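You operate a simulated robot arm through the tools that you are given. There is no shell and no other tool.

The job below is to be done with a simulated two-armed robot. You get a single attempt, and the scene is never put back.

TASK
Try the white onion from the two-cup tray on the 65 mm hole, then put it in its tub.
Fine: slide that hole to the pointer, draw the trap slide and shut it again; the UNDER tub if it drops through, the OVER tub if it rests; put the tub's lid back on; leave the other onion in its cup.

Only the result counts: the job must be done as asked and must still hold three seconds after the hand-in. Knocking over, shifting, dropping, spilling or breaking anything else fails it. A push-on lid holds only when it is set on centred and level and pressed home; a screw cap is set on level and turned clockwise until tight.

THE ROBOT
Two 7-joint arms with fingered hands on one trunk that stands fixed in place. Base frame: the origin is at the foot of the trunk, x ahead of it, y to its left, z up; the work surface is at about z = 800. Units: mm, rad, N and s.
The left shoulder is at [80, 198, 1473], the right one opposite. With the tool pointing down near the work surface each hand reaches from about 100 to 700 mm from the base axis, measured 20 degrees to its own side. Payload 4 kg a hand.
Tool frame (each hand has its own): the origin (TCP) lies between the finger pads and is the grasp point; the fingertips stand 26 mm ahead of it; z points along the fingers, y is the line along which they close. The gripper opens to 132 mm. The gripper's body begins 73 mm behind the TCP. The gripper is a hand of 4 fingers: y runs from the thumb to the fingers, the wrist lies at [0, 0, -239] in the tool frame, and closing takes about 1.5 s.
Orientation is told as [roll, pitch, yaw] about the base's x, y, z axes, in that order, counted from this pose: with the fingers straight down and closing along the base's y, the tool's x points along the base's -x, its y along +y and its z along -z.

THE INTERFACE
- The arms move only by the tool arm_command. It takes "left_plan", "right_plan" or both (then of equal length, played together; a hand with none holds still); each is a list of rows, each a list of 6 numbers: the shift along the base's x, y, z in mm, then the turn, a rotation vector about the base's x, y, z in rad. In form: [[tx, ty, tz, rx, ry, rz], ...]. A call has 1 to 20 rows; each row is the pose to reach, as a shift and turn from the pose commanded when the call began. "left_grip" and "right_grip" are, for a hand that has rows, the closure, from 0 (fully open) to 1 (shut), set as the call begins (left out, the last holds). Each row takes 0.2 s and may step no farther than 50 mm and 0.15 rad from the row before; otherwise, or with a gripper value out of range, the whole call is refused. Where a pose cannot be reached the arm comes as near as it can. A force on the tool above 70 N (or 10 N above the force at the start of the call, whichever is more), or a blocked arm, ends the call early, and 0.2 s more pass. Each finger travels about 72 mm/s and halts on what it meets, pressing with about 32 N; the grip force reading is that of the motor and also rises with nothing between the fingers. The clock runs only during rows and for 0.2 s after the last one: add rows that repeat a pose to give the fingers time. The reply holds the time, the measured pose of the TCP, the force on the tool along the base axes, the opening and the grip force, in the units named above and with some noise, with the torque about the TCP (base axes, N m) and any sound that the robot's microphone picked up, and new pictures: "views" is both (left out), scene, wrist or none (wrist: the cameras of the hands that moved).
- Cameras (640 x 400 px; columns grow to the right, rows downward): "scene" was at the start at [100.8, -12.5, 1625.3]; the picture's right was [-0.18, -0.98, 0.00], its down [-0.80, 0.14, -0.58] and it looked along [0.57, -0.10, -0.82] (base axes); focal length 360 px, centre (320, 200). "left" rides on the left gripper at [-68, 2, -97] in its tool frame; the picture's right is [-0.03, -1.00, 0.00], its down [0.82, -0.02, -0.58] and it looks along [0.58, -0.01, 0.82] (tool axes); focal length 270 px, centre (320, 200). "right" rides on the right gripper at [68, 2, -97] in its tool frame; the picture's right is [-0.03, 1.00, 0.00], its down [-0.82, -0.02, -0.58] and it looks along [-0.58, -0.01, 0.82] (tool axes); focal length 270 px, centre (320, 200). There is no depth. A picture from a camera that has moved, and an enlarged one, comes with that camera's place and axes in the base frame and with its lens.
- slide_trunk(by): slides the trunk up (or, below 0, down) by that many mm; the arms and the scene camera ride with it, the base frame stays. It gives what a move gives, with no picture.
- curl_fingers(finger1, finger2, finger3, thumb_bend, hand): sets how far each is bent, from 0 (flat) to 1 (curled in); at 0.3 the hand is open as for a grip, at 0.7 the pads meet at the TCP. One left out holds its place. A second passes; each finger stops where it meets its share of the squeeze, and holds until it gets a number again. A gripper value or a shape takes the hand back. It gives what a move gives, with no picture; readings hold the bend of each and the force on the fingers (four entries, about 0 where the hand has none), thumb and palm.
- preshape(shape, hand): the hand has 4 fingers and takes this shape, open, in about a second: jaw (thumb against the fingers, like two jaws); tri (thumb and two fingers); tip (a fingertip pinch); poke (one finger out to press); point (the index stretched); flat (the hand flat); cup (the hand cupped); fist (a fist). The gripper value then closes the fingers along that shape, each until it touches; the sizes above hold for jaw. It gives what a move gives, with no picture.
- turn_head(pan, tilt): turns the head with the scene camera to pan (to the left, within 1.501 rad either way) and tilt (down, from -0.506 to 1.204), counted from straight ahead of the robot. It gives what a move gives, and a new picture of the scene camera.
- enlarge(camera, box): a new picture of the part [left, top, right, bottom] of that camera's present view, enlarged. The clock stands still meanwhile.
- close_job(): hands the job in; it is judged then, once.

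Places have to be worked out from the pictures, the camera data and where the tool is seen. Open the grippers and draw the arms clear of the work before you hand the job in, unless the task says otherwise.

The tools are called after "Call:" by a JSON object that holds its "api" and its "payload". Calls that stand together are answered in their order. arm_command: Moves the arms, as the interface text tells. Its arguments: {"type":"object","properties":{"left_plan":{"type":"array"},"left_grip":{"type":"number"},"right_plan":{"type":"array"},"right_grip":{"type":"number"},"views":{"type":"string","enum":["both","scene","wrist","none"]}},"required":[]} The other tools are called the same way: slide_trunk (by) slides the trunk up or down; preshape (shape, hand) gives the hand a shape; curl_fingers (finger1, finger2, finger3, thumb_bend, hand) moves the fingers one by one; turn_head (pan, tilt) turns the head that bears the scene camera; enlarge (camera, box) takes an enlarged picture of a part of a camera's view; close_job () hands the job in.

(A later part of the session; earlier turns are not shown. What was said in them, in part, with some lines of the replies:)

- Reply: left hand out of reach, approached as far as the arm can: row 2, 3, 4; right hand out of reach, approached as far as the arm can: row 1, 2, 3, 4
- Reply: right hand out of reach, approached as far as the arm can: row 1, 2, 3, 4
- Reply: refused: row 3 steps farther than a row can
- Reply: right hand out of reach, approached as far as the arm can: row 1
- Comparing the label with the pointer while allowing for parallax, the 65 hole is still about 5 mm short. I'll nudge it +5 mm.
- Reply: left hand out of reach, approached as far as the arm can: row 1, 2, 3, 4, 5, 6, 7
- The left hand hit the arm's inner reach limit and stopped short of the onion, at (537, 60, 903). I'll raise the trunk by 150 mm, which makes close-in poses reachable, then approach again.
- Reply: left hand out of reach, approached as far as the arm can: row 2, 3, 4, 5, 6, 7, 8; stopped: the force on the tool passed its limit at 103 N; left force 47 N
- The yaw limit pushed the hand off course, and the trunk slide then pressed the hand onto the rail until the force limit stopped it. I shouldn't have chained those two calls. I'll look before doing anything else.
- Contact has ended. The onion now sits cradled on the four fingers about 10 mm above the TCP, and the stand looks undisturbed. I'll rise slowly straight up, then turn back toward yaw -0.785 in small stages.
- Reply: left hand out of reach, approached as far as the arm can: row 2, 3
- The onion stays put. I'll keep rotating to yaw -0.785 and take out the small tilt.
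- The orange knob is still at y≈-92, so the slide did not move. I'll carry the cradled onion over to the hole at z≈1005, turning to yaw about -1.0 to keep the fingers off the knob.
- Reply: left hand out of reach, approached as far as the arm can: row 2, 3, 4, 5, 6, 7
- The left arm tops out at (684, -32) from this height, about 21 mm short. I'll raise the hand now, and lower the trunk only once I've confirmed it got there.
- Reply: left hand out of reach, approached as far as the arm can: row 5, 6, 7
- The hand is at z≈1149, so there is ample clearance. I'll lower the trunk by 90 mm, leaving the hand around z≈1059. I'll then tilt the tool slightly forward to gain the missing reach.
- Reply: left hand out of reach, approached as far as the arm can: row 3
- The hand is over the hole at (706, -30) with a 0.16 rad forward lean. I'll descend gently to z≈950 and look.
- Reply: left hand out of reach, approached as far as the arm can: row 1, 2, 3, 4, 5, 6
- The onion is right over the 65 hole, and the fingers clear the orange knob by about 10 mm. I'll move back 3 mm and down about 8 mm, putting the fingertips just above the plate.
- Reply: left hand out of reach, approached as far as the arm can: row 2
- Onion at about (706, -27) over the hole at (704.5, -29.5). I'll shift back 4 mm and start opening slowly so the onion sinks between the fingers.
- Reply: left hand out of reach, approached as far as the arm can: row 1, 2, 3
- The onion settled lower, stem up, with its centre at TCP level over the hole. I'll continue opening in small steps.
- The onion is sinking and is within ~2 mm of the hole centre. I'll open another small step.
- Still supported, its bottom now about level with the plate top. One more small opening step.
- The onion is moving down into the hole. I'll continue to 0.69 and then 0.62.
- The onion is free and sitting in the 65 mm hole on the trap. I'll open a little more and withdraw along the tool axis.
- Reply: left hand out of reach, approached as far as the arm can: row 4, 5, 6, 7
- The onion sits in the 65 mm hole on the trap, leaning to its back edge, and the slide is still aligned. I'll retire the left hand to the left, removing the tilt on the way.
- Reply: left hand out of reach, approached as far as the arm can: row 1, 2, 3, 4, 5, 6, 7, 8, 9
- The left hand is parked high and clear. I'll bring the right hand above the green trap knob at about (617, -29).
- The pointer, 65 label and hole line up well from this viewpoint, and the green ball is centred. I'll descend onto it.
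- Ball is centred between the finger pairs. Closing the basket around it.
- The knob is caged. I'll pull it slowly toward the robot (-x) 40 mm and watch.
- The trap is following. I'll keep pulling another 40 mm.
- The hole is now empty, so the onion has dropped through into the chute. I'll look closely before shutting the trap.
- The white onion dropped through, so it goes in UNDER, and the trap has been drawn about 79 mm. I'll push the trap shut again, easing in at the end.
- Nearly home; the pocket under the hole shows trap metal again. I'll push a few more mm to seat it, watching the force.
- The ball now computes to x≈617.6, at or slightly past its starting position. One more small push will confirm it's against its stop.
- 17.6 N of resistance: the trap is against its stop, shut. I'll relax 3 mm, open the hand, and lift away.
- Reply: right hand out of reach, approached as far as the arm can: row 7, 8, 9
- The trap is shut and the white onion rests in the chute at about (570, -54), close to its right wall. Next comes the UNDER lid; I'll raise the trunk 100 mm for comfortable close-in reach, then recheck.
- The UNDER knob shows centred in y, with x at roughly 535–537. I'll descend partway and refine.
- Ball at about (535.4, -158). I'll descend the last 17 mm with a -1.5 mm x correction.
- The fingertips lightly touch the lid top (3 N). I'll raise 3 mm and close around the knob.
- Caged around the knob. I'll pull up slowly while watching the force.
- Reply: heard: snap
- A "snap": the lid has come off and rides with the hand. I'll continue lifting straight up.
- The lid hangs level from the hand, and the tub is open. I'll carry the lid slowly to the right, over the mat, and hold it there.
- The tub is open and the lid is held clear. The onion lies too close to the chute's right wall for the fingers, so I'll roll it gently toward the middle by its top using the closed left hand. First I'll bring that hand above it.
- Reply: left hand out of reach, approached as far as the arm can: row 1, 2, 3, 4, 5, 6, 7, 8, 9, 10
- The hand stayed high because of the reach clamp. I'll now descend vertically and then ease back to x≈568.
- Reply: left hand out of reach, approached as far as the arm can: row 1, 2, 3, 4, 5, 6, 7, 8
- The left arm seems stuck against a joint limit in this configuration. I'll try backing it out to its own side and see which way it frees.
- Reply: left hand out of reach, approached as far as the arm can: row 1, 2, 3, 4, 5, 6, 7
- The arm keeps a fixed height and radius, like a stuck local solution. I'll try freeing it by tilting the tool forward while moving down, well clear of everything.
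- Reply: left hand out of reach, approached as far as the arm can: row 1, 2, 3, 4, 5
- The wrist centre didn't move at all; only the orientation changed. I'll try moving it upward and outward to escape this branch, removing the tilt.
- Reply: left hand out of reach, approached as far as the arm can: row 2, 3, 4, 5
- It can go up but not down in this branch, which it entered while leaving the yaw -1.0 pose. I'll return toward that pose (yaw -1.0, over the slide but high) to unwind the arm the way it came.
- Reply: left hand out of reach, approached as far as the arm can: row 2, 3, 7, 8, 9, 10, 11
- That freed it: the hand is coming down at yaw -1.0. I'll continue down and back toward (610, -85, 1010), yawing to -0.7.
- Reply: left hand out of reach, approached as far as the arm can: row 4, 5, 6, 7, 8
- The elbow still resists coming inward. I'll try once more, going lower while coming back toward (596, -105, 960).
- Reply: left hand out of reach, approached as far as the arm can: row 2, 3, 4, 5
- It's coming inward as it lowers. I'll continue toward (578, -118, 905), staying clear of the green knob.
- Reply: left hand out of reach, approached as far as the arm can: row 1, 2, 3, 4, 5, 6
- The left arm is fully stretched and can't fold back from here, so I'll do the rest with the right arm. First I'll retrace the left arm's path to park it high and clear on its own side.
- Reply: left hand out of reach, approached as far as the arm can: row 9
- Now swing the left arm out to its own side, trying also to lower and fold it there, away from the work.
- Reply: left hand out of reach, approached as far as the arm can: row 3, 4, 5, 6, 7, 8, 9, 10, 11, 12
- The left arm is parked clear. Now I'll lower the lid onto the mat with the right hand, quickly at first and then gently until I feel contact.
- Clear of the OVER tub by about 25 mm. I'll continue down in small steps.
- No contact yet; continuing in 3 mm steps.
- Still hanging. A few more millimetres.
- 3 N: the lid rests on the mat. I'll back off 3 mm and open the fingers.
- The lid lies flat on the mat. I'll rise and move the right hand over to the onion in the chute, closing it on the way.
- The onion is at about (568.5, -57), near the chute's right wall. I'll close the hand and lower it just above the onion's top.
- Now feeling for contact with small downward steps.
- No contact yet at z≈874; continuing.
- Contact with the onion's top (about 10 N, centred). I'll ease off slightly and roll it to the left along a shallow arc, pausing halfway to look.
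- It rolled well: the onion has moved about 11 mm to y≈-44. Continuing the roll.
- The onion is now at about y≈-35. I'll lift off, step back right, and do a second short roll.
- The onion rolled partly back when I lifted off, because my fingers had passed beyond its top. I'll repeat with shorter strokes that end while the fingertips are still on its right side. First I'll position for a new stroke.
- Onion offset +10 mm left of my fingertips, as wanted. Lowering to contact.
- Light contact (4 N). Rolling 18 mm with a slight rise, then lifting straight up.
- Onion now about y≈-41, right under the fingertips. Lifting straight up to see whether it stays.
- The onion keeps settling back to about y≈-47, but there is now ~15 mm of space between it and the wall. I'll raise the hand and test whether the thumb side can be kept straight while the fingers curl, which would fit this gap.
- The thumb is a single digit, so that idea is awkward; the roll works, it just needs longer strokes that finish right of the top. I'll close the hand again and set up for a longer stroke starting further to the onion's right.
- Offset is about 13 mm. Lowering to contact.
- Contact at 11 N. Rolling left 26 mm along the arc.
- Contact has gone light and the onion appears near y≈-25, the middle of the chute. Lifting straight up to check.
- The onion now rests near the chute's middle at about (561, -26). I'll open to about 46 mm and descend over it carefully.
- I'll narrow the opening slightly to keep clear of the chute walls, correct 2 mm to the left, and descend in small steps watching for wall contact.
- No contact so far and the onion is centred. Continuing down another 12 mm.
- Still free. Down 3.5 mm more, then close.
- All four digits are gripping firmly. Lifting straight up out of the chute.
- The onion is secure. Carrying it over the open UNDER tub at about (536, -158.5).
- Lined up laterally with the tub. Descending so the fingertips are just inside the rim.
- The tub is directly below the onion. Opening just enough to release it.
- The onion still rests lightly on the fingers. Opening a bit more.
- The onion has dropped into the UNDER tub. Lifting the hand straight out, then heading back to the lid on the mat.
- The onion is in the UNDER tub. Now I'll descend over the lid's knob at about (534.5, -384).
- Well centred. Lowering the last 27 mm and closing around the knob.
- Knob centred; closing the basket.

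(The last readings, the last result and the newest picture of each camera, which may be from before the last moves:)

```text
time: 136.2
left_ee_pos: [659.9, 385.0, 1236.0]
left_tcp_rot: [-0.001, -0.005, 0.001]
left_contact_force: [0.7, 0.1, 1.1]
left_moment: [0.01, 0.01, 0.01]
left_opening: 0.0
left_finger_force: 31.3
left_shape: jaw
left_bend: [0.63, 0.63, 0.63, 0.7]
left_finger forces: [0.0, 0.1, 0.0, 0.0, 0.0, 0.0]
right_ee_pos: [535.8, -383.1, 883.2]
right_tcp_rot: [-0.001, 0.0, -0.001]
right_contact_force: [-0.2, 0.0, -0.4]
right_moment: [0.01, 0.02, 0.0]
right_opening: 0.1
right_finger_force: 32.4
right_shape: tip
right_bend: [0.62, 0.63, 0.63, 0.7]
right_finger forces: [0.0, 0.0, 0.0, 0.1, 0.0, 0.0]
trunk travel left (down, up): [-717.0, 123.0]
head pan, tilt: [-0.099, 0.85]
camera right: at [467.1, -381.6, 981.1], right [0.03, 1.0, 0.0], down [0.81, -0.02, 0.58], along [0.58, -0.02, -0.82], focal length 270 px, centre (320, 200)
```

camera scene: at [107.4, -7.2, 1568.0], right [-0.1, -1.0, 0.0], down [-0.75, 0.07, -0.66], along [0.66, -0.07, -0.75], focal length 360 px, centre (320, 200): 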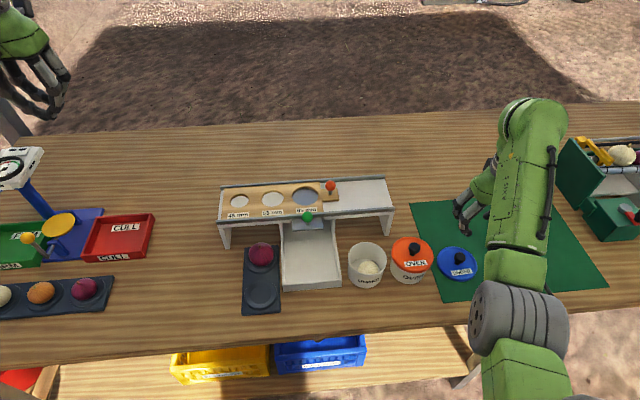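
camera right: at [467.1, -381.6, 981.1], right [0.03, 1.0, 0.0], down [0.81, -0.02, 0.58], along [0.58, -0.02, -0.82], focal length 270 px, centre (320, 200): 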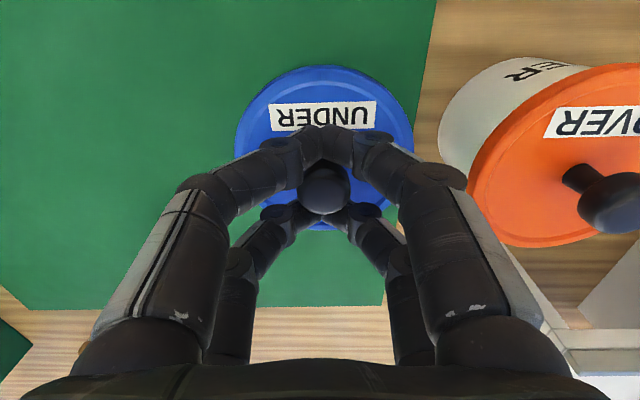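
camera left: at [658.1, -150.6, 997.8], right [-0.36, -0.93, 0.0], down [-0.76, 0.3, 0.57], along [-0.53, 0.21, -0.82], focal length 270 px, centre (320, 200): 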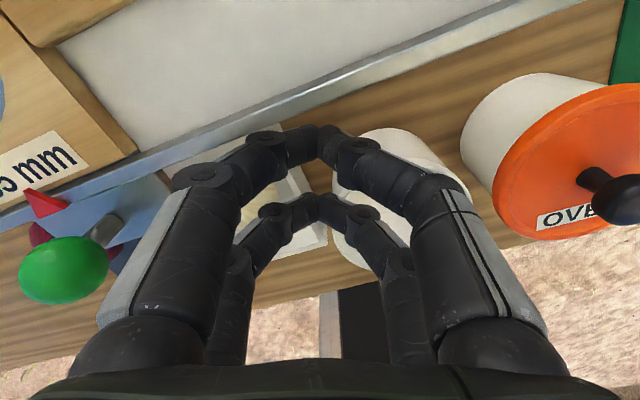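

The lid is up again, sitting about 2 mm differently in the hand than before; I'll compensate for that. Carrying it high over to the UNDER tub.

Call:
{"api": "arm_command", "payload": {"right_plan": [[0, 0, 15, 0, 0, 0], [0, 0, 45, 0, 0, 0], [0, 0, 80, 0, 0, 0], [0, 8, 105, 0, 0, 0], [0, 28, 107, 0, 0, 0], [0, 54, 107, 0, 0, 0], [0, 82, 107, 0, 0, 0], [0, 110, 107, 0, 0, 0], [0, 138, 107, 0, 0, 0], [1, 166, 107, 0, 0, 0], [1.4, 192, 107, 0, 0, 0], [1.4, 212, 107, 0, 0, 0], [1.4, 222.5, 107, 0, 0, 0], [1.4, 222.5, 107, 0, 0, 0]], "views": "both"}}

```text
time: 139.2
left_ee_pos: [661.0, 385.5, 1236.5]
left_tcp_rot: [0.0, -0.007, 0.002]
left_contact_force: [-0.4, 0.0, 0.4]
left_moment: [0.0, 0.0, 0.02]
left_opening: 0.0
left_finger_force: 31.6
left_shape: jaw
left_bend: [0.63, 0.63, 0.63, 0.7]
left_finger forces: [0.0, 0.0, 0.1, 0.0, 0.0, 0.0]
right_ee_pos: [536.5, -159.2, 990.0]
right_tcp_rot: [-0.002, -0.003, 0.0]
right_contact_force: [0.6, -0.1, 0.2]
right_moment: [0.0, 0.0, -0.05]
right_opening: 0.0
right_finger_force: 32.0
right_shape: tip
right_bend: [0.62, 0.63, 0.63, 0.7]
right_finger forces: [0.0, 0.0, 0.1, 0.1, 0.0, 0.0]
trunk travel left (down, up): [-717.0, 123.0]
head pan, tilt: [-0.099, 0.85]
camera scene: at [107.6, -7.7, 1568.0], right [-0.1, -1.0, 0.0], down [-0.75, 0.07, -0.66], along [0.66, -0.07, -0.75], focal length 360 px, centre (320, 200)
camera right: at [467.3, -157.9, 1087.5], right [0.03, 1.0, 0.0], down [0.81, -0.02, 0.58], along [0.58, -0.02, -0.82], focal length 270 px, centre (320, 200)
```

scene: 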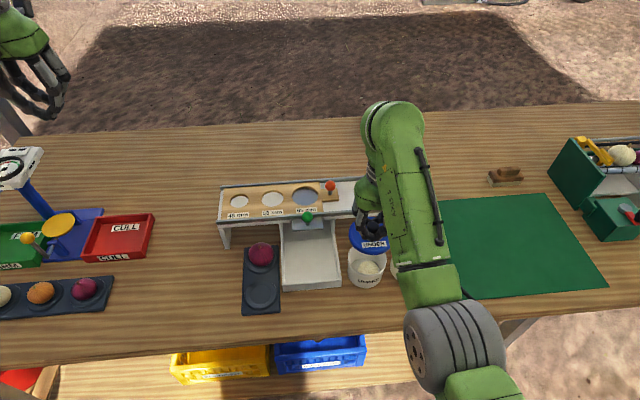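
right: 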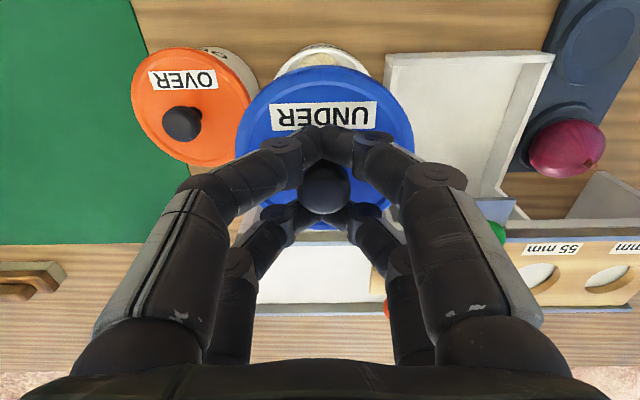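

Positioned above the tub. Descending to just above the rim for an alignment check.

Call:
{"api": "arm_command", "payload": {"right_plan": [[0, 0, -20, 0, 0, 0], [0, 0, -45, 0, 0, 0], [0, 0, -65, 0, 0, 0], [0, 0, -74, 0, 0, 0], [0, 0, -74, 0, 0, 0]], "views": "both"}}

Call:
{"api": "enlarge", "payload": {"camera": "scene", "box": [310, 190, 440, 300]}}

Call:
{"api": "enlarge", "payload": {"camera": "right", "box": [200, 20, 440, 240]}}

```text
time: 140.3
left_ee_pos: [660.3, 385.5, 1235.3]
left_tcp_rot: [0.0, -0.005, 0.003]
left_contact_force: [0.1, 0.1, 0.5]
left_moment: [0.0, 0.0, 0.02]
left_opening: 0.2
left_finger_force: 31.8
left_shape: jaw
left_bend: [0.63, 0.63, 0.63, 0.7]
left_finger forces: [0.0, 0.0, 0.1, 0.1, 0.1, 0.0]
right_ee_pos: [535.6, -161.3, 915.2]
right_tcp_rot: [-0.002, -0.001, -0.001]
right_contact_force: [1.2, 0.2, -0.7]
right_moment: [-0.04, -0.02, -0.02]
right_opening: 0.0
right_finger_force: 32.3
right_shape: tip
right_bend: [0.62, 0.63, 0.63, 0.7]
right_finger forces: [0.0, 0.0, 0.1, 0.0, 0.0, 0.0]
trunk travel left (down, up): [-717.0, 123.0]
head pan, tilt: [-0.099, 0.85]
camera scene: at [107.5, -7.5, 1568.0], right [-0.1, -1.0, 0.0], down [-0.75, 0.07, -0.66], along [0.66, -0.07, -0.75], focal length 360 px, centre (320, 200)
camera right: at [467.2, -159.0, 1013.1], right [0.03, 1.0, 0.0], down [0.81, -0.02, 0.58], along [0.58, -0.02, -0.81], focal length 270 px, centre (320, 200)
```

scene: 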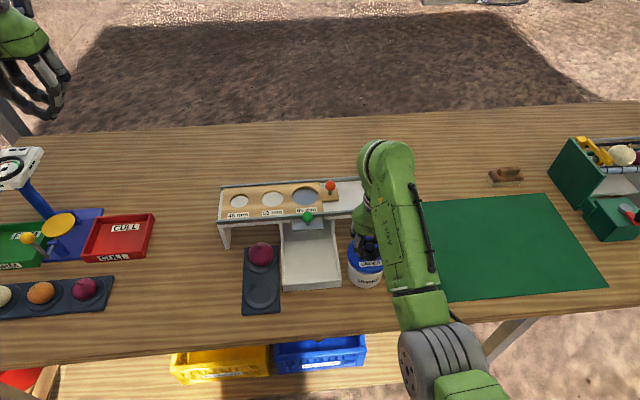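
right: 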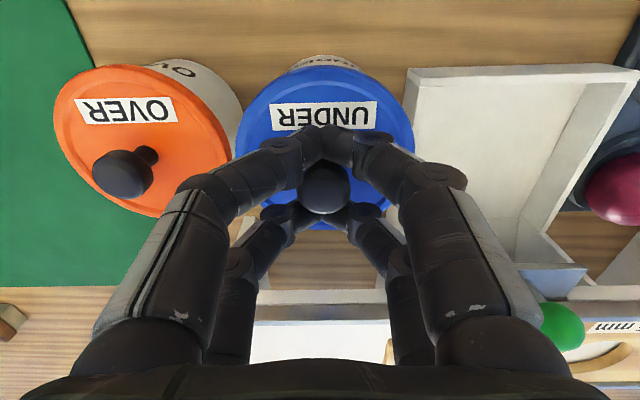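

```text
3.64 times, centred on (375, 245) of scene
camera zoom: at [107.5, -7.5, 1568.0], right [-0.1, -1.0, 0.0], down [-0.75, 0.07, -0.66], along [0.66, -0.07, -0.75], focal length 1310 px, centre (120, 36)
```

zoom: 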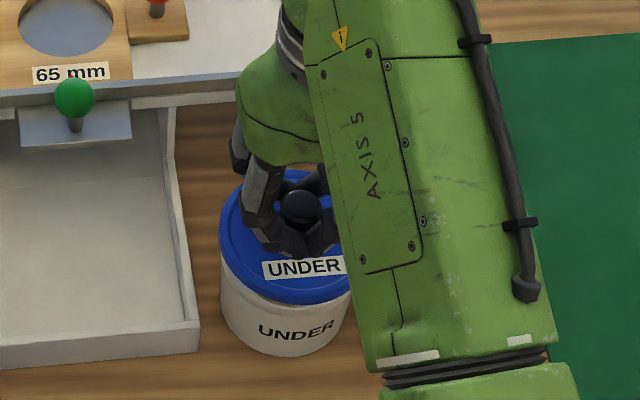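

```text
1.82 times, centred on (320, 130) of right
camera zoom: at [467.2, -159.0, 1013.1], right [0.03, 1.0, 0.0], down [0.81, -0.02, 0.58], along [0.58, -0.02, -0.81], focal length 491 px, centre (320, 327)
```

zoom: 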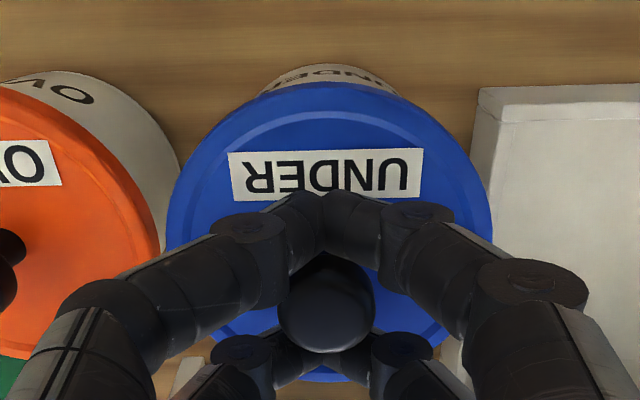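

Lid and tub look coaxial within about a millimetre. I'll correct (+1, -0.7) and lower slowly onto the rim.

Call:
{"api": "arm_command", "payload": {"right_plan": [[1, -0.7, -2, 0, 0, 0], [1, -0.7, -4, 0, 0, 0], [1, -0.7, -6, 0, 0, 0], [1, -0.7, -8, 0, 0, 0]], "views": "wrist"}}

```text
time: 141.3
left_ee_pos: [660.7, 385.3, 1234.8]
left_tcp_rot: [0.0, -0.005, 0.002]
left_contact_force: [-0.9, 0.1, 0.3]
left_moment: [-0.01, -0.06, 0.03]
left_opening: 0.0
left_finger_force: 31.7
left_shape: jaw
left_bend: [0.63, 0.63, 0.63, 0.7]
left_finger forces: [0.0, 0.0, 0.2, 0.0, 0.1, 0.0]
right_ee_pos: [537.2, -163.1, 908.4]
right_tcp_rot: [0.0, -0.002, 0.0]
right_contact_force: [-0.2, -0.1, 0.2]
right_moment: [0.02, 0.03, 0.02]
right_opening: 0.1
right_finger_force: 32.8
right_shape: tip
right_bend: [0.62, 0.63, 0.63, 0.7]
right_finger forces: [0.0, 0.1, 0.0, 0.0, 0.0, 0.0]
trunk travel left (down, up): [-717.0, 123.0]
head pan, tilt: [-0.099, 0.85]
camera right: at [469.0, -160.5, 1005.4], right [0.03, 1.0, 0.0], down [0.81, -0.02, 0.58], along [0.58, -0.02, -0.82], focal length 270 px, centre (320, 200)
```

right: 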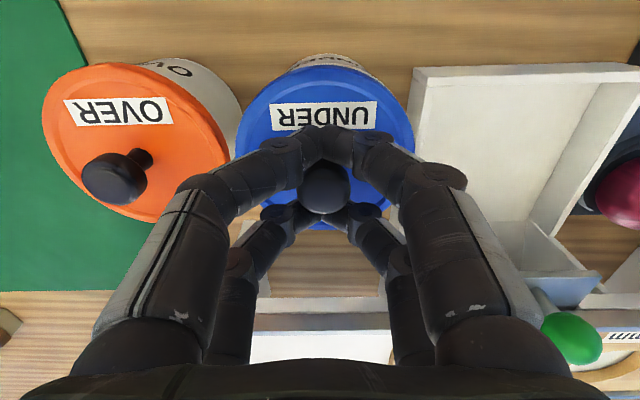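

Still hanging free and aligned. Continuing down slowly.

Call:
{"api": "arm_command", "payload": {"right_plan": [[-0.5, 0.3, -1.5, 0, 0, 0], [-0.5, 0.3, -3, 0, 0, 0], [-0.5, 0.3, -4.5, 0, 0, 0]], "views": "wrist"}}

```text
time: 142.2
left_ee_pos: [660.4, 384.7, 1235.1]
left_tcp_rot: [0.0, -0.004, 0.003]
left_contact_force: [1.0, -0.7, -0.1]
left_moment: [-0.01, -0.02, 0.0]
left_opening: 0.0
left_finger_force: 32.1
left_shape: jaw
left_bend: [0.63, 0.63, 0.63, 0.7]
left_finger forces: [0.1, 0.0, 0.0, 0.0, 0.0, 0.0]
right_ee_pos: [537.1, -160.6, 903.8]
right_tcp_rot: [-0.005, -0.003, 0.0]
right_contact_force: [0.2, -0.3, -1.0]
right_moment: [-0.04, 0.01, -0.04]
right_opening: 0.0
right_finger_force: 32.4
right_shape: tip
right_bend: [0.62, 0.63, 0.63, 0.7]
right_finger forces: [0.0, 0.0, 0.1, 0.1, 0.0, 0.1]
trunk travel left (down, up): [-717.0, 123.0]
head pan, tilt: [-0.099, 0.85]
camera right: at [468.7, -159.4, 1001.0], right [0.03, 1.0, 0.0], down [0.82, -0.02, 0.58], along [0.58, -0.02, -0.82], focal length 270 px, centre (320, 200)
```

right: 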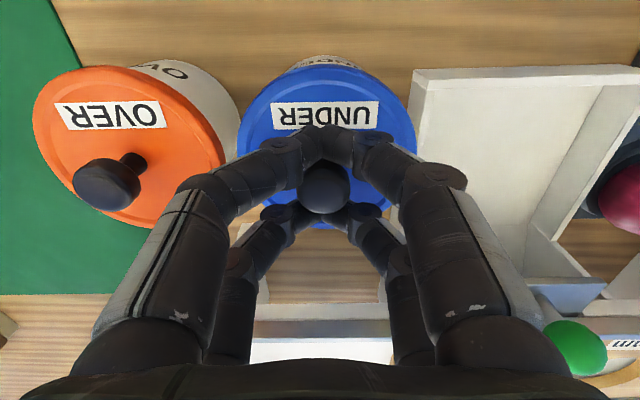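

Nearly resting on the rim. I'll now press down progressively with the closed fingertips on the lid around the knob, listening for the snap.

Call:
{"api": "arm_command", "payload": {"right_plan": [[0, 0, -1.5, 0, 0, 0], [0, 0, -3, 0, 0, 0], [0, 0, -4.5, 0, 0, 0], [0, 0, -6, 0, 0, 0]], "views": "wrist"}}

```text
time: 143.2
left_ee_pos: [659.4, 385.0, 1235.0]
left_tcp_rot: [0.0, -0.006, 0.001]
left_contact_force: [0.4, -0.4, -0.6]
left_moment: [0.0, 0.02, 0.02]
left_opening: 0.0
left_finger_force: 32.0
left_shape: jaw
left_bend: [0.63, 0.63, 0.63, 0.7]
left_finger forces: [0.0, 0.1, 0.0, 0.0, 0.1, 0.0]
right_ee_pos: [537.3, -161.0, 898.6]
right_tcp_rot: [-0.001, -0.003, 0.0]
right_contact_force: [-4.0, 0.7, 5.9]
right_moment: [0.05, 0.15, 0.03]
right_opening: 0.0
right_finger_force: 32.0
right_shape: tip
right_bend: [0.63, 0.63, 0.63, 0.7]
right_finger forces: [0.0, 0.0, 0.0, 0.1, 0.0, 0.0]
trunk travel left (down, up): [-717.0, 123.0]
head pan, tilt: [-0.099, 0.85]
heard: snap
camera right: at [468.2, -158.8, 996.5], right [0.03, 1.0, 0.0], down [0.81, -0.02, 0.58], along [0.58, -0.02, -0.81], focal length 270 px, centre (320, 200)
```

right: 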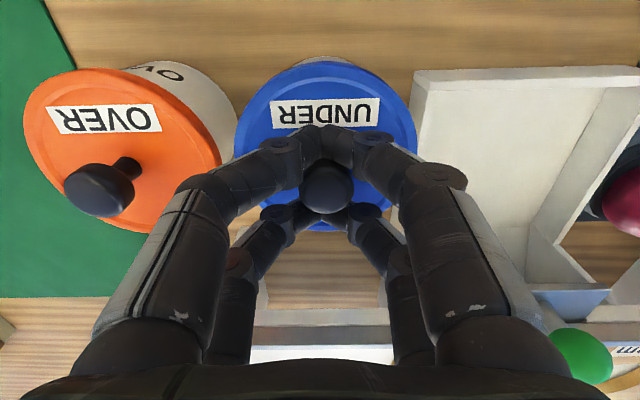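

Snap — the lid has seated at its original height. One firmer press to be sure it is fully home.

Call:
{"api": "arm_command", "payload": {"right_plan": [[0, 0, -2, 0, 0, 0], [0, 0, -4, 0, 0, 0], [0, 0, -5, 0, 0, 0], [0, 0, -2, 0, 0, 0], [0, 0, 2.5, 0, 0, 0]], "views": "none"}}

```text
time: 144.3
left_ee_pos: [660.3, 385.7, 1233.9]
left_tcp_rot: [-0.002, -0.004, 0.002]
left_contact_force: [0.7, 0.3, 0.1]
left_moment: [0.02, -0.01, 0.0]
left_opening: 0.0
left_finger_force: 32.1
left_shape: jaw
left_bend: [0.63, 0.63, 0.63, 0.7]
left_finger forces: [0.1, 0.1, 0.1, 0.1, 0.0, 0.0]
right_ee_pos: [537.2, -161.0, 899.5]
right_tcp_rot: [-0.001, 0.001, 0.001]
right_contact_force: [4.2, 1.4, 10.0]
right_moment: [0.05, -0.12, 0.0]
right_opening: 0.1
right_finger_force: 31.8
right_shape: tip
right_bend: [0.64, 0.63, 0.63, 0.7]
right_finger forces: [0.0, 0.1, 0.1, 0.0, 0.0, 0.0]
trunk travel left (down, up): [-717.0, 123.0]
head pan, tilt: [-0.099, 0.85]
```

Force hasn't fully relaxed yet; I'll raise slightly and settle before opening.

Call:
{"api": "arm_command", "payload": {"right_plan": [[0, 0, 1, 0, 0, 0], [0, 0, 1, 0, 0, 0]], "views": "wrist"}}

```text
time: 144.9
left_ee_pos: [660.8, 384.4, 1235.2]
left_tcp_rot: [0.002, -0.006, 0.002]
left_contact_force: [-0.5, -0.3, 0.1]
left_moment: [0.01, -0.01, -0.01]
left_opening: 0.3
left_finger_force: 31.8
left_shape: jaw
left_bend: [0.63, 0.63, 0.63, 0.7]
left_finger forces: [0.0, 0.0, 0.1, 0.0, 0.0, 0.0]
right_ee_pos: [536.2, -162.5, 900.6]
right_tcp_rot: [-0.003, 0.002, 0.0]
right_contact_force: [-0.2, -0.4, -0.5]
right_moment: [0.0, 0.02, 0.0]
right_opening: 0.0
right_finger_force: 32.1
right_shape: tip
right_bend: [0.63, 0.63, 0.63, 0.7]
right_finger forces: [0.1, 0.1, 0.0, 0.0, 0.0, 0.0]
trunk travel left (down, up): [-717.0, 123.0]
head pan, tilt: [-0.099, 0.85]
heard: snap
camera right: at [468.0, -160.0, 997.7], right [0.03, 1.0, 0.0], down [0.82, -0.02, 0.58], along [0.58, -0.02, -0.82], focal length 270 px, centre (320, 200)
```

right: 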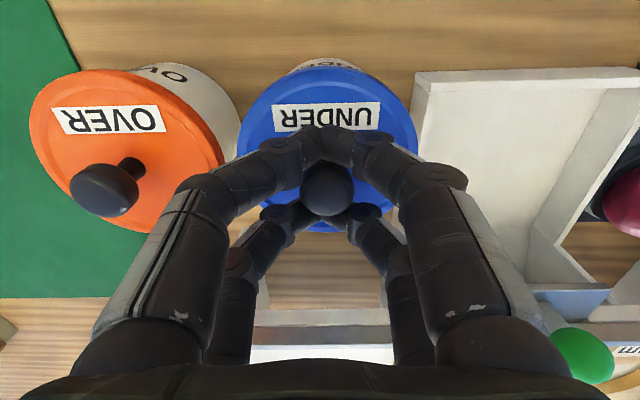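

A second snap on rising: the caged knob pulled the lid up again. I'll press it home once more and then open the fingers while still lightly pressing, before lifting.

Call:
{"api": "arm_command", "payload": {"right_plan": [[0, 0, -2, 0, 0, 0], [0, 0, -4, 0, 0, 0], [0, 0, -6, 0, 0, 0], [0, 0, -8, 0, 0, 0], [0, 0, -8, 0, 0, 0]], "views": "none"}}

```text
time: 146.2
left_ee_pos: [657.9, 384.6, 1236.8]
left_tcp_rot: [-0.002, -0.01, 0.002]
left_contact_force: [0.6, 0.4, 0.6]
left_moment: [-0.01, -0.01, -0.01]
left_opening: 0.0
left_finger_force: 32.4
left_shape: jaw
left_bend: [0.63, 0.63, 0.63, 0.7]
left_finger forces: [0.1, 0.0, 0.0, 0.0, 0.1, 0.0]
right_ee_pos: [537.6, -161.1, 898.0]
right_tcp_rot: [-0.003, -0.013, 0.0]
right_contact_force: [4.8, -5.1, 33.5]
right_moment: [-0.22, 0.49, 0.09]
right_opening: 0.1
right_finger_force: 32.1
right_shape: tip
right_bend: [0.64, 0.63, 0.63, 0.7]
right_finger forces: [0.0, 0.1, 0.0, 0.0, 0.0, 0.0]
trunk travel left (down, up): [-717.0, 123.0]
head pan, tilt: [-0.099, 0.85]
```

33 N but no snap, and the moment suggests the press is off-centre. Let me look at the lid.

Call:
{"api": "enlarge", "payload": {"camera": "right", "box": [200, 20, 440, 260]}}

Call:
{"api": "enlarge", "payload": {"camera": "scene", "box": [320, 200, 430, 300]}}

```text
1.67 times, centred on (320, 140) of right
camera zoom: at [467.3, -159.1, 995.0], right [0.03, 1.0, 0.0], down [0.81, -0.02, 0.59], along [0.59, -0.02, -0.81], focal length 450 px, centre (320, 300)
```

zoom: 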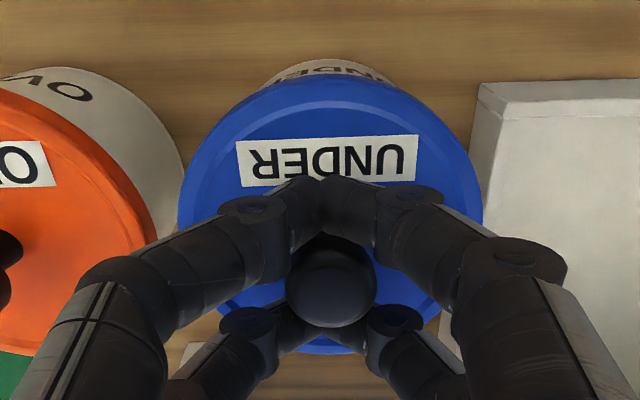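

```text
4.00 times, centred on (375, 250) of scene
camera zoom: at [103.5, -7.1, 1568.7], right [-0.1, -0.99, 0.0], down [-0.75, 0.07, -0.66], along [0.66, -0.07, -0.75], focal length 1442 px, centre (100, 0)
```

zoom: 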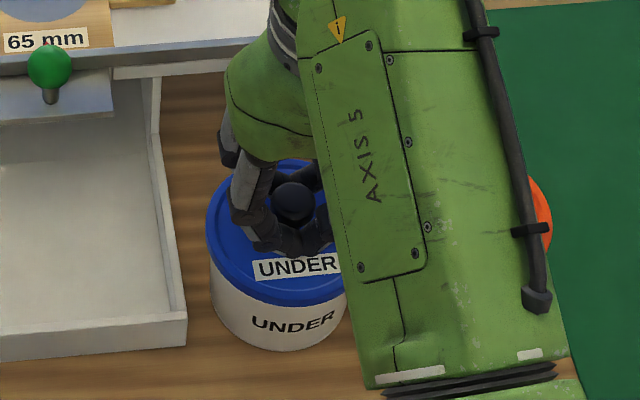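

The lid is on and looks nearly level, but may not be fully latched. I'll relax the press, open the fingers while barely touching, lift off, and then press the knob straight down from above.

Call:
{"api": "arm_command", "payload": {"right_plan": [[0, 0, 2, 0, 0, 0], [0, 0, 4, 0, 0, 0], [0, 0, 5.5, 0, 0, 0], [0, 0, 5.5, 0, 0, 0]], "views": "none"}}

```text
time: 147.2
left_ee_pos: [659.1, 384.8, 1235.7]
left_tcp_rot: [-0.001, -0.007, 0.003]
left_contact_force: [-1.1, 0.0, 0.3]
left_moment: [-0.01, 0.02, 0.02]
left_opening: 0.1
left_finger_force: 31.6
left_shape: jaw
left_bend: [0.63, 0.63, 0.63, 0.7]
left_finger forces: [0.0, 0.0, 0.0, 0.0, 0.0, 0.0]
right_ee_pos: [535.9, -161.9, 898.8]
right_tcp_rot: [-0.001, 0.001, 0.0]
right_contact_force: [-0.2, 0.2, 12.0]
right_moment: [0.0, 0.0, 0.03]
right_opening: 0.1
right_finger_force: 31.6
right_shape: tip
right_bend: [0.64, 0.63, 0.63, 0.7]
right_finger forces: [0.1, 0.1, 0.0, 0.0, 0.0, 0.0]
trunk travel left (down, up): [-717.0, 123.0]
head pan, tilt: [-0.099, 0.85]
```

12 N with no moment: evenly pressed. Easing slightly and opening the fingers.

Call:
{"api": "arm_command", "payload": {"right_plan": [[0, 0, 0.5, 0, 0, 0], [0, 0, 0.7, 0, 0, 0], [0, 0, 0.7, 0, 0, 0], [0, 0, 0.7, 0, 0, 0], [0, 0, 0.7, 0, 0, 0]], "right_grip": 0.55, "views": "wrist"}}

```text
time: 148.3
left_ee_pos: [659.9, 385.6, 1234.6]
left_tcp_rot: [0.0, -0.006, 0.001]
left_contact_force: [-0.1, 0.5, 0.0]
left_moment: [0.02, 0.0, 0.02]
left_opening: 0.2
left_finger_force: 32.1
left_shape: jaw
left_bend: [0.63, 0.63, 0.63, 0.7]
left_finger forces: [0.1, 0.0, 0.0, 0.0, 0.0, 0.0]
right_ee_pos: [536.0, -162.3, 898.3]
right_tcp_rot: [-0.001, -0.003, -0.001]
right_contact_force: [0.2, 0.0, 0.2]
right_moment: [-0.05, 0.01, -0.03]
right_opening: 58.6
right_finger_force: 0.0
right_shape: tip
right_bend: [0.73, 0.73, 0.73, 0.7]
right_finger forces: [0.0, 0.1, 0.0, 0.1, 0.0, 0.0]
trunk travel left (down, up): [-717.0, 123.0]
head pan, tilt: [-0.099, 0.85]
heard: snap
camera right: at [468.6, -159.4, 996.4], right [0.03, 1.0, 0.0], down [0.82, -0.02, 0.58], along [0.58, -0.02, -0.82], focal length 270 px, centre (320, 200)
```

right: 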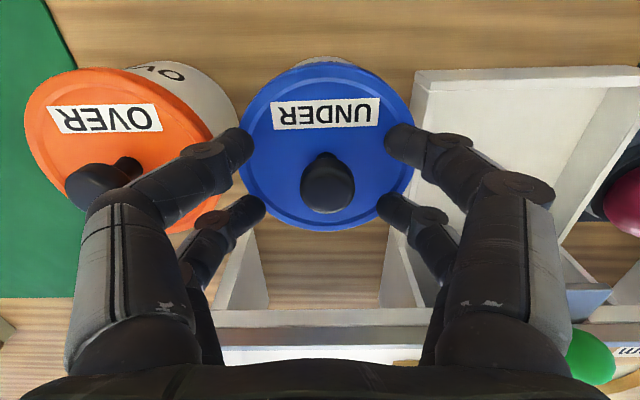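

Another snap during opening, so the latch state is uncertain. I'll lift clear and inspect the lid.

Call:
{"api": "arm_command", "payload": {"right_plan": [[0, 0, 10, 0, 0, 0], [0, 0, 35, 0, 0, 0], [0, 0, 65, 0, 0, 0], [0, 0, 85, 0, 0, 0], [0, 0, 85, 0, 0, 0]], "views": "wrist"}}

Call:
{"api": "enlarge", "payload": {"camera": "right", "box": [220, 20, 420, 190]}}

Call:
{"api": "enlarge", "payload": {"camera": "scene", "box": [320, 210, 430, 300]}}

```text
time: 149.6
left_ee_pos: [661.4, 385.4, 1235.0]
left_tcp_rot: [0.0, -0.006, 0.002]
left_contact_force: [0.1, 0.5, -0.1]
left_moment: [-0.02, -0.01, 0.02]
left_opening: 0.0
left_finger_force: 32.0
left_shape: jaw
left_bend: [0.63, 0.63, 0.63, 0.7]
left_finger forces: [0.1, 0.0, 0.0, 0.1, 0.0, 0.0]
right_ee_pos: [537.7, -161.5, 983.7]
right_tcp_rot: [-0.001, -0.001, 0.001]
right_contact_force: [0.4, 0.1, 0.6]
right_moment: [0.01, 0.0, 0.01]
right_opening: 58.9
right_finger_force: 0.0
right_shape: tip
right_bend: [0.73, 0.73, 0.73, 0.7]
right_finger forces: [0.0, 0.1, 0.0, 0.0, 0.0, 0.1]
trunk travel left (down, up): [-717.0, 123.0]
head pan, tilt: [-0.099, 0.85]
camera right: at [469.6, -159.6, 1081.9], right [0.03, 1.0, 0.0], down [0.82, -0.02, 0.58], along [0.58, -0.02, -0.82], focal length 270 px, centre (320, 200)
```

right: 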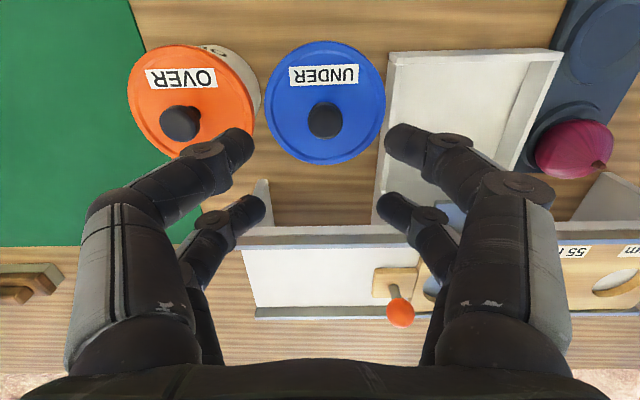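

```text
2.35 times, centred on (320, 105) of right
camera zoom: at [469.6, -159.6, 1081.9], right [0.03, 1.0, 0.0], down [0.82, -0.02, 0.58], along [0.58, -0.02, -0.82], focal length 636 px, centre (320, 424)
```

zoom: 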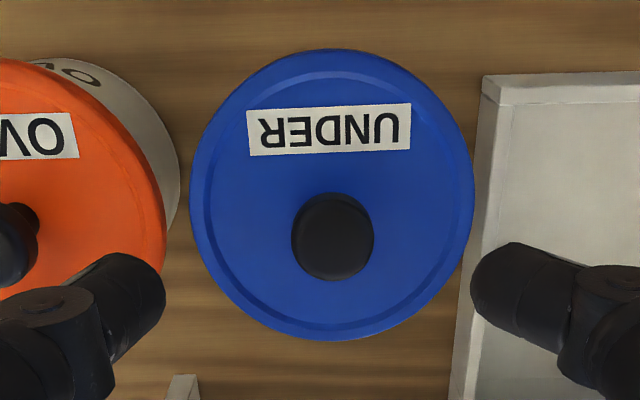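

```text
4.44 times, centred on (375, 255) of scene
camera zoom: at [107.9, -7.6, 1567.9], right [-0.1, -1.0, 0.0], down [-0.75, 0.07, -0.66], along [0.66, -0.07, -0.75], focal length 1602 px, centre (76, -44)
```

zoom: 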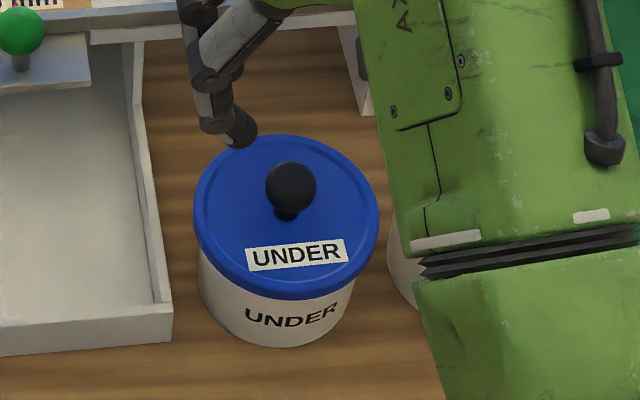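

The lid sits centred and looks level, and the hand lifted off without it. I'll now press evenly with the four open fingertips on the lid's top, which cannot hook the knob.

Call:
{"api": "arm_command", "payload": {"right_plan": [[-0.5, 2, -20, 0, 0, 0], [-1, 3, -45, 0, 0, 0], [-1, 3, -65, 0, 0, 0], [-1, 3, -76, 0, 0, 0], [-1, 3, -80, 0, 0, 0], [-1, 3, -80, 0, 0, 0]], "right_grip": 0.5, "views": "wrist"}}

```text
time: 150.9
left_ee_pos: [659.6, 386.2, 1234.9]
left_tcp_rot: [0.0, -0.005, 0.003]
left_contact_force: [-0.4, 0.7, 0.4]
left_moment: [-0.01, -0.01, 0.01]
left_opening: 0.0
left_finger_force: 31.8
left_shape: jaw
left_bend: [0.63, 0.63, 0.63, 0.7]
left_finger forces: [0.1, 0.0, 0.0, 0.0, 0.0, 0.0]
right_ee_pos: [537.6, -158.0, 903.6]
right_tcp_rot: [-0.002, 0.0, -0.001]
right_contact_force: [-0.1, 0.1, -0.1]
right_moment: [0.0, 0.02, 0.01]
right_opening: 65.2
right_finger_force: 0.1
right_shape: tip
right_bend: [0.73, 0.73, 0.73, 0.7]
right_finger forces: [0.1, 0.0, 0.0, 0.1, 0.1, 0.1]
trunk travel left (down, up): [-717.0, 123.0]
head pan, tilt: [-0.099, 0.85]
camera right: at [468.4, -156.5, 1001.6], right [0.03, 1.0, 0.0], down [0.81, -0.02, 0.58], along [0.58, -0.02, -0.81], focal length 270 px, centre (320, 200)
```

right: 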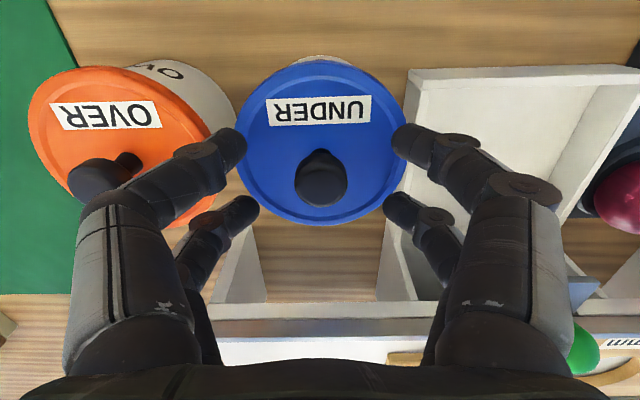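

Centred over the lid. Pressing down progressively.

Call:
{"api": "arm_command", "payload": {"right_plan": [[0, 0, -2.5, 0, 0, 0], [0, 0, -5, 0, 0, 0], [0, 0, -7.5, 0, 0, 0], [0, 0, -10, 0, 0, 0]], "views": "wrist"}}

```text
time: 151.9
left_ee_pos: [659.4, 385.3, 1236.8]
left_tcp_rot: [-0.002, -0.006, 0.003]
left_contact_force: [0.3, 0.6, 0.3]
left_moment: [-0.01, -0.04, 0.01]
left_opening: 0.0
left_finger_force: 31.7
left_shape: jaw
left_bend: [0.63, 0.63, 0.63, 0.7]
left_finger forces: [0.1, 0.1, 0.0, 0.0, 0.0, 0.1]
right_ee_pos: [536.4, -158.5, 897.0]
right_tcp_rot: [-0.002, -0.007, 0.002]
right_contact_force: [1.5, -0.5, 15.0]
right_moment: [0.44, 0.0, -0.03]
right_opening: 65.5
right_finger_force: 0.1
right_shape: tip
right_bend: [0.74, 0.73, 0.73, 0.7]
right_finger forces: [7.3, 5.3, 1.0, 0.0, 0.0, 0.1]
trunk travel left (down, up): [-717.0, 123.0]
head pan, tilt: [-0.099, 0.85]
camera right: at [467.6, -156.3, 994.3], right [0.03, 1.0, 0.0], down [0.81, -0.02, 0.58], along [0.58, -0.02, -0.81], focal length 270 px, centre (320, 200)
```

right: 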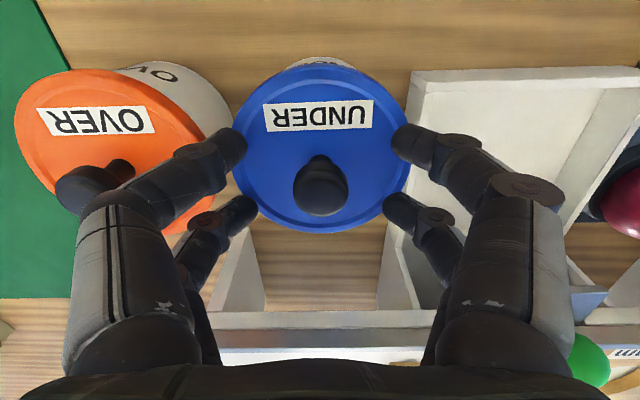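

No snap so far; the load is mostly on the +y fingers, as in the original seated contact. I'll level the press by rolling the hand slightly and press harder.

Call:
{"api": "arm_command", "payload": {"right_plan": [[0, 0, 4, 0, 0, 0], [0, 0, 4, 0.03, 0, 0], [0, 0, 1, 0.03, 0, 0], [0, 0, -2, 0.03, 0, 0], [0, 0, -5, 0.03, 0, 0], [0, 0, -5, 0.03, 0, 0]], "views": "none"}}

```text
time: 153.3
left_ee_pos: [656.3, 386.6, 1238.7]
left_tcp_rot: [-0.002, -0.01, 0.001]
left_contact_force: [-0.5, -0.1, -0.3]
left_moment: [-0.02, -0.02, 0.0]
left_opening: 0.0
left_finger_force: 32.7
left_shape: jaw
left_bend: [0.63, 0.63, 0.63, 0.7]
left_finger forces: [0.0, 0.0, 0.0, 0.0, 0.0, 0.1]
right_ee_pos: [535.5, -157.7, 894.3]
right_tcp_rot: [0.025, -0.016, 0.0]
right_contact_force: [5.8, -2.9, 41.7]
right_moment: [0.02, -0.05, -0.05]
right_opening: 66.4
right_finger_force: 0.1
right_shape: tip
right_bend: [0.74, 0.74, 0.73, 0.7]
right_finger forces: [13.3, 9.1, 10.6, 0.0, 10.0, 0.1]
trunk travel left (down, up): [-717.0, 123.0]
head pan, tilt: [-0.099, 0.85]
```

All four fingers press evenly with 42 N, no further snap, and the lid is at its originally seated height, so it is home. I'll lift off straight up and retreat to inspect.

Call:
{"api": "arm_command", "payload": {"right_plan": [[0, 0, 4, 0, 0, 0], [0, 0, 10, -0.01, 0, 0], [0, 0, 35, -0.02, 0, 0], [0, 0, 70, -0.025, 0, 0], [0, -10, 95, -0.025, 0, 0], [0, -50, 100, -0.025, 0, 0], [0, -95, 100, -0.025, 0, 0], [0, -140, 100, -0.025, 0, 0], [0, -185, 100, -0.025, 0, 0], [0, -230, 100, -0.025, 0, 0], [0, -275, 100, -0.025, 0, 0], [0, -275, 100, -0.025, 0, 0]], "views": "both"}}

Call:
{"api": "enlarge", "payload": {"camera": "scene", "box": [330, 220, 450, 300]}}

Call:
{"api": "enlarge", "payload": {"camera": "scene", "box": [200, 160, 460, 330]}}

```text
time: 155.9
left_ee_pos: [660.8, 384.6, 1234.5]
left_tcp_rot: [-0.001, -0.006, 0.001]
left_contact_force: [0.2, 0.3, 0.0]
left_moment: [0.01, 0.0, -0.01]
left_opening: 0.0
left_finger_force: 32.2
left_shape: jaw
left_bend: [0.63, 0.63, 0.63, 0.7]
left_finger forces: [0.0, 0.0, 0.0, 0.0, 0.0, 0.0]
right_ee_pos: [535.6, -432.8, 992.2]
right_tcp_rot: [0.002, -0.003, 0.0]
right_contact_force: [0.3, 0.7, -0.4]
right_moment: [-0.03, -0.05, -0.01]
right_opening: 66.1
right_finger_force: 0.0
right_shape: tip
right_bend: [0.73, 0.73, 0.73, 0.7]
right_finger forces: [0.1, 0.0, 0.1, 0.0, 0.1, 0.0]
trunk travel left (down, up): [-717.0, 123.0]
head pan, tilt: [-0.099, 0.85]
camera scene: at [107.6, -7.2, 1568.0], right [-0.1, -1.0, 0.0], down [-0.75, 0.07, -0.66], along [0.66, -0.07, -0.75], focal length 360 px, centre (320, 200)
camera right: at [466.0, -431.4, 1089.4], right [0.03, 1.0, 0.0], down [0.81, -0.02, 0.58], along [0.58, -0.01, -0.82], focal length 270 px, centre (320, 200)
```

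scene: 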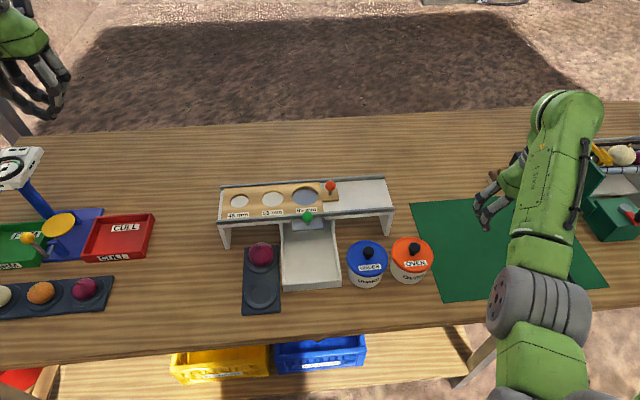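
right: 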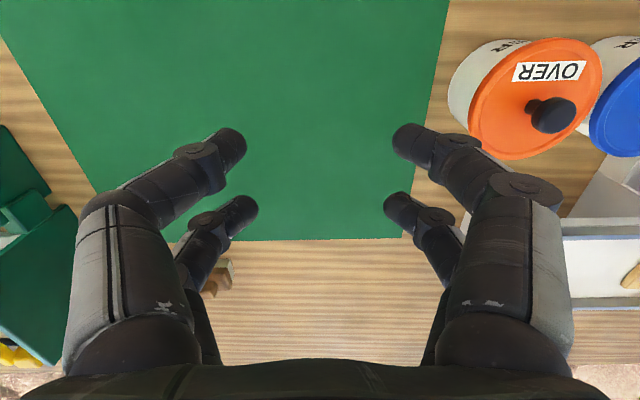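

```text
5.00 times, centred on (390, 260) of scene
camera zoom: at [107.6, -7.2, 1568.0], right [-0.1, -1.0, 0.0], down [-0.75, 0.07, -0.66], along [0.66, -0.07, -0.75], focal length 1802 px, centre (-30, -100)
```

zoom: 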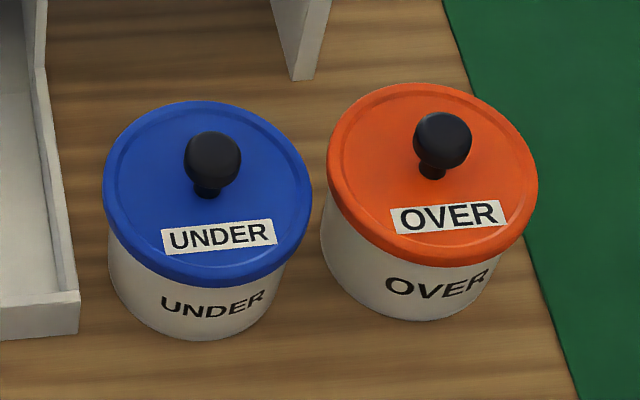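

```text
2.35 times, centred on (330, 245) of scene
camera zoom: at [107.6, -7.2, 1568.0], right [-0.1, -1.0, 0.0], down [-0.75, 0.07, -0.66], along [0.66, -0.07, -0.75], focal length 848 px, centre (296, 94)
```

zoom: 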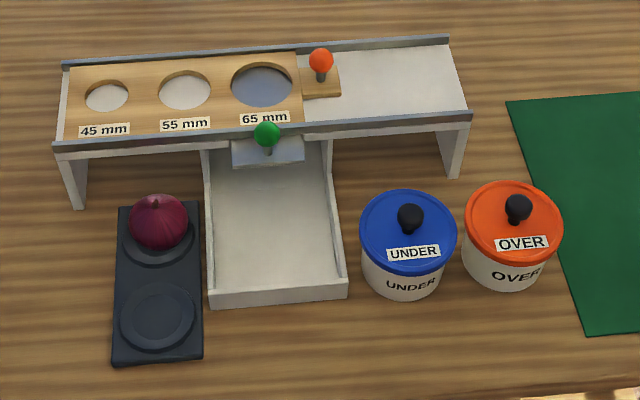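

Everything looks right: the lid is centred and level like the OVER one, the trap is shut, and the red onion is in its cup. I'll zoom in to compare the two lids' seating heights more closely.

Call:
{"api": "enlarge", "payload": {"camera": "scene", "box": [344, 235, 390, 292]}}

Call:
{"api": "enlarge", "payload": {"camera": "scene", "box": [388, 232, 438, 290]}}

```text
7.02 times, centred on (367, 264) of scene
camera zoom: at [107.6, -7.2, 1568.0], right [-0.1, -1.0, 0.0], down [-0.75, 0.07, -0.66], along [0.66, -0.07, -0.75], focal length 2529 px, centre (-10, -246)
```

zoom: 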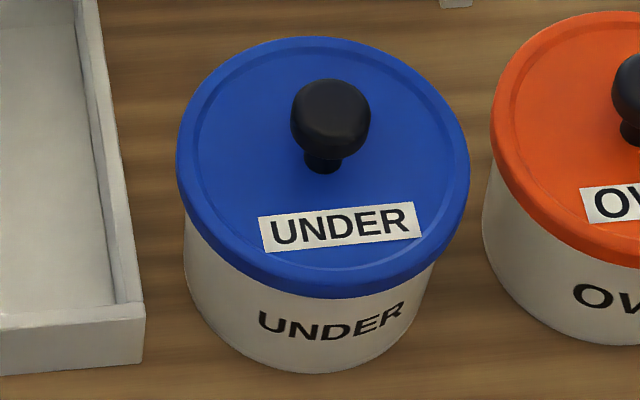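

```text
6.90 times, centred on (413, 261) of scene
camera zoom: at [107.6, -7.2, 1568.0], right [-0.1, -1.0, 0.0], down [-0.75, 0.07, -0.66], along [0.66, -0.07, -0.75], focal length 2485 px, centre (-321, -221)
```

zoom: 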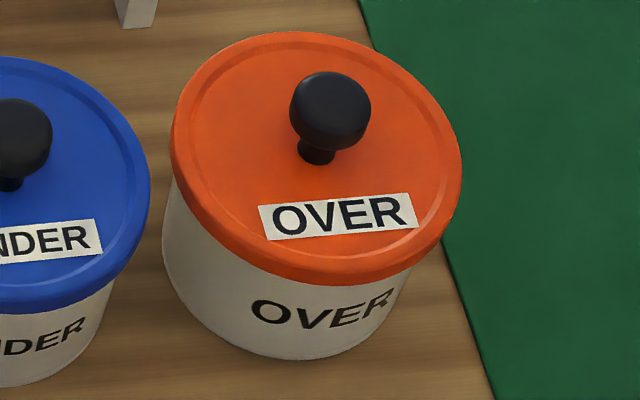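

The visible body below both lids matches (76 px each at the same scale), so the UNDER lid is fully seated. I'll open both grippers and draw the right arm a bit further clear.

Call:
{"api": "arm_command", "payload": {"left_plan": [[0, 0, 0, 0, 0, 0], [0, 0, 0, 0, 0, 0], [0, 0, 0, 0, 0, 0], [0, 0, 0, 0, 0, 0], [0, 0, 0, 0, 0, 0], [0, 0, 0, 0, 0, 0], [0, 0, 0, 0, 0, 0], [0, 0, 0, 0, 0, 0]], "right_plan": [[0, -15, 10, 0, 0, 0], [0, -30, 20, 0, 0, 0], [0, -45, 30, 0, 0, 0], [0, -60, 30, 0, 0, 0], [0, -60, 30, 0, 0, 0], [0, -60, 30, 0, 0, 0], [0, -60, 30, 0, 0, 0], [0, -60, 30, 0, 0, 0]], "left_grip": 0, "right_grip": 0, "views": "both"}}

```text
time: 157.8
left_ee_pos: [661.3, 385.0, 1234.4]
left_tcp_rot: [0.0, -0.005, 0.004]
left_contact_force: [-0.5, 0.0, -0.2]
left_moment: [0.01, 0.03, 0.01]
left_opening: 131.6
left_finger_force: 0.1
left_shape: jaw
left_bend: [0.3, 0.3, 0.3, 0.3]
left_finger forces: [0.0, 0.0, 0.0, 0.1, 0.0, 0.1]
right_ee_pos: [538.0, -493.2, 1019.0]
right_tcp_rot: [0.004, -0.002, 0.001]
right_contact_force: [-0.1, -0.6, 1.3]
right_moment: [-0.01, 0.02, -0.01]
right_opening: 131.9
right_finger_force: 0.0
right_shape: tip
right_bend: [0.3, 0.3, 0.3, 0.3]
right_finger forces: [0.0, 0.0, 0.0, 0.1, 0.0, 0.0]
trunk travel left (down, up): [-717.0, 123.0]
head pan, tilt: [-0.099, 0.85]
camera scene: at [107.6, -7.9, 1568.0], right [-0.1, -1.0, 0.0], down [-0.75, 0.07, -0.66], along [0.66, -0.07, -0.75], focal length 360 px, centre (320, 200)
camera right: at [468.7, -491.5, 1117.0], right [0.03, 1.0, 0.0], down [0.81, -0.02, 0.58], along [0.58, -0.01, -0.82], focal length 270 px, centre (320, 200)
camera left: at [727.7, 387.0, 1332.0], right [0.03, -1.0, 0.0], down [-0.82, -0.02, 0.57], along [-0.57, -0.02, -0.82], focal length 270 px, centre (320, 200)
```

scene: 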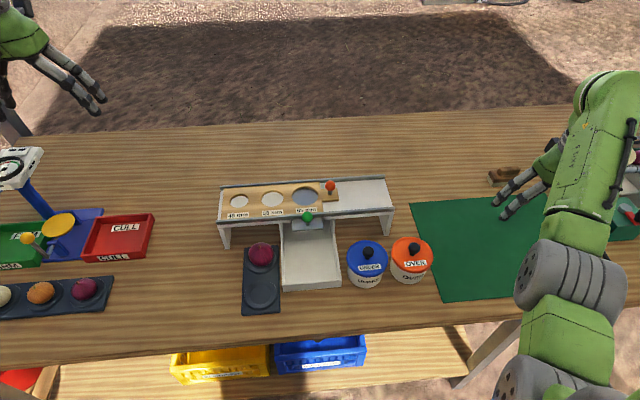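
right: 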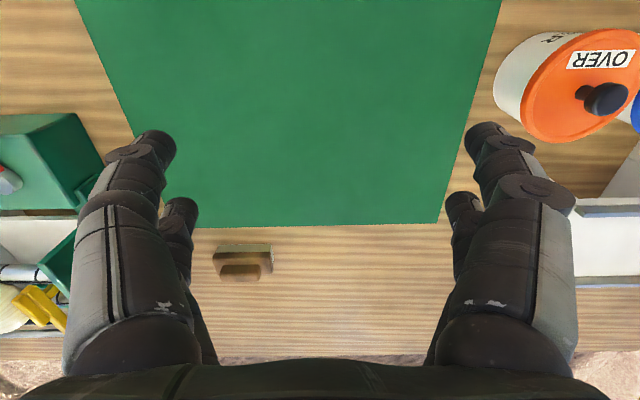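
left: 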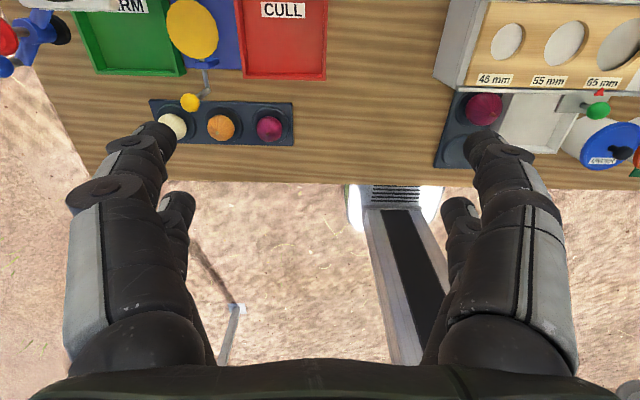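

Both grippers are open and clear. The 65 mm hole is at the pointer, the trap is shut, the white onion is in UNDER with its lid pressed home, and the red onion is still in its cup. Handing the job in.

Call:
{"api": "close_job", "payload": {}}

```text
The job is handed in.
```

The white onion dropped through the 65 mm hole, so it is now in the UNDER tub with the lid pressed on. I handed the job in and don't have the judge's result.

- **Hole test:** I slid the 65 mm hole to the pointer and set the onion in it. I drew the trap until the onion fell into the chute, then pushed the trap back to its stop.
- **Lid:** It came loose once after first snapping on, so I pressed it again, evenly and at about 42 N. It is centred and level, and sits at the same height as the OVER lid.
- **Other onion:** The red onion is still in its cup.
- **Contact with the stand:** While I was carrying the onion, the left hand pressed onto the stand's rail and stopped at 103 N. The stand and hole slide showed no movement afterwards, and the onion stayed in the hand.
- **Arms:** I did the chute and tub work with the right arm, because the left got stuck fully stretched and would not fold back. Both grippers are open and clear of the work, with the left arm parked high on its own side.
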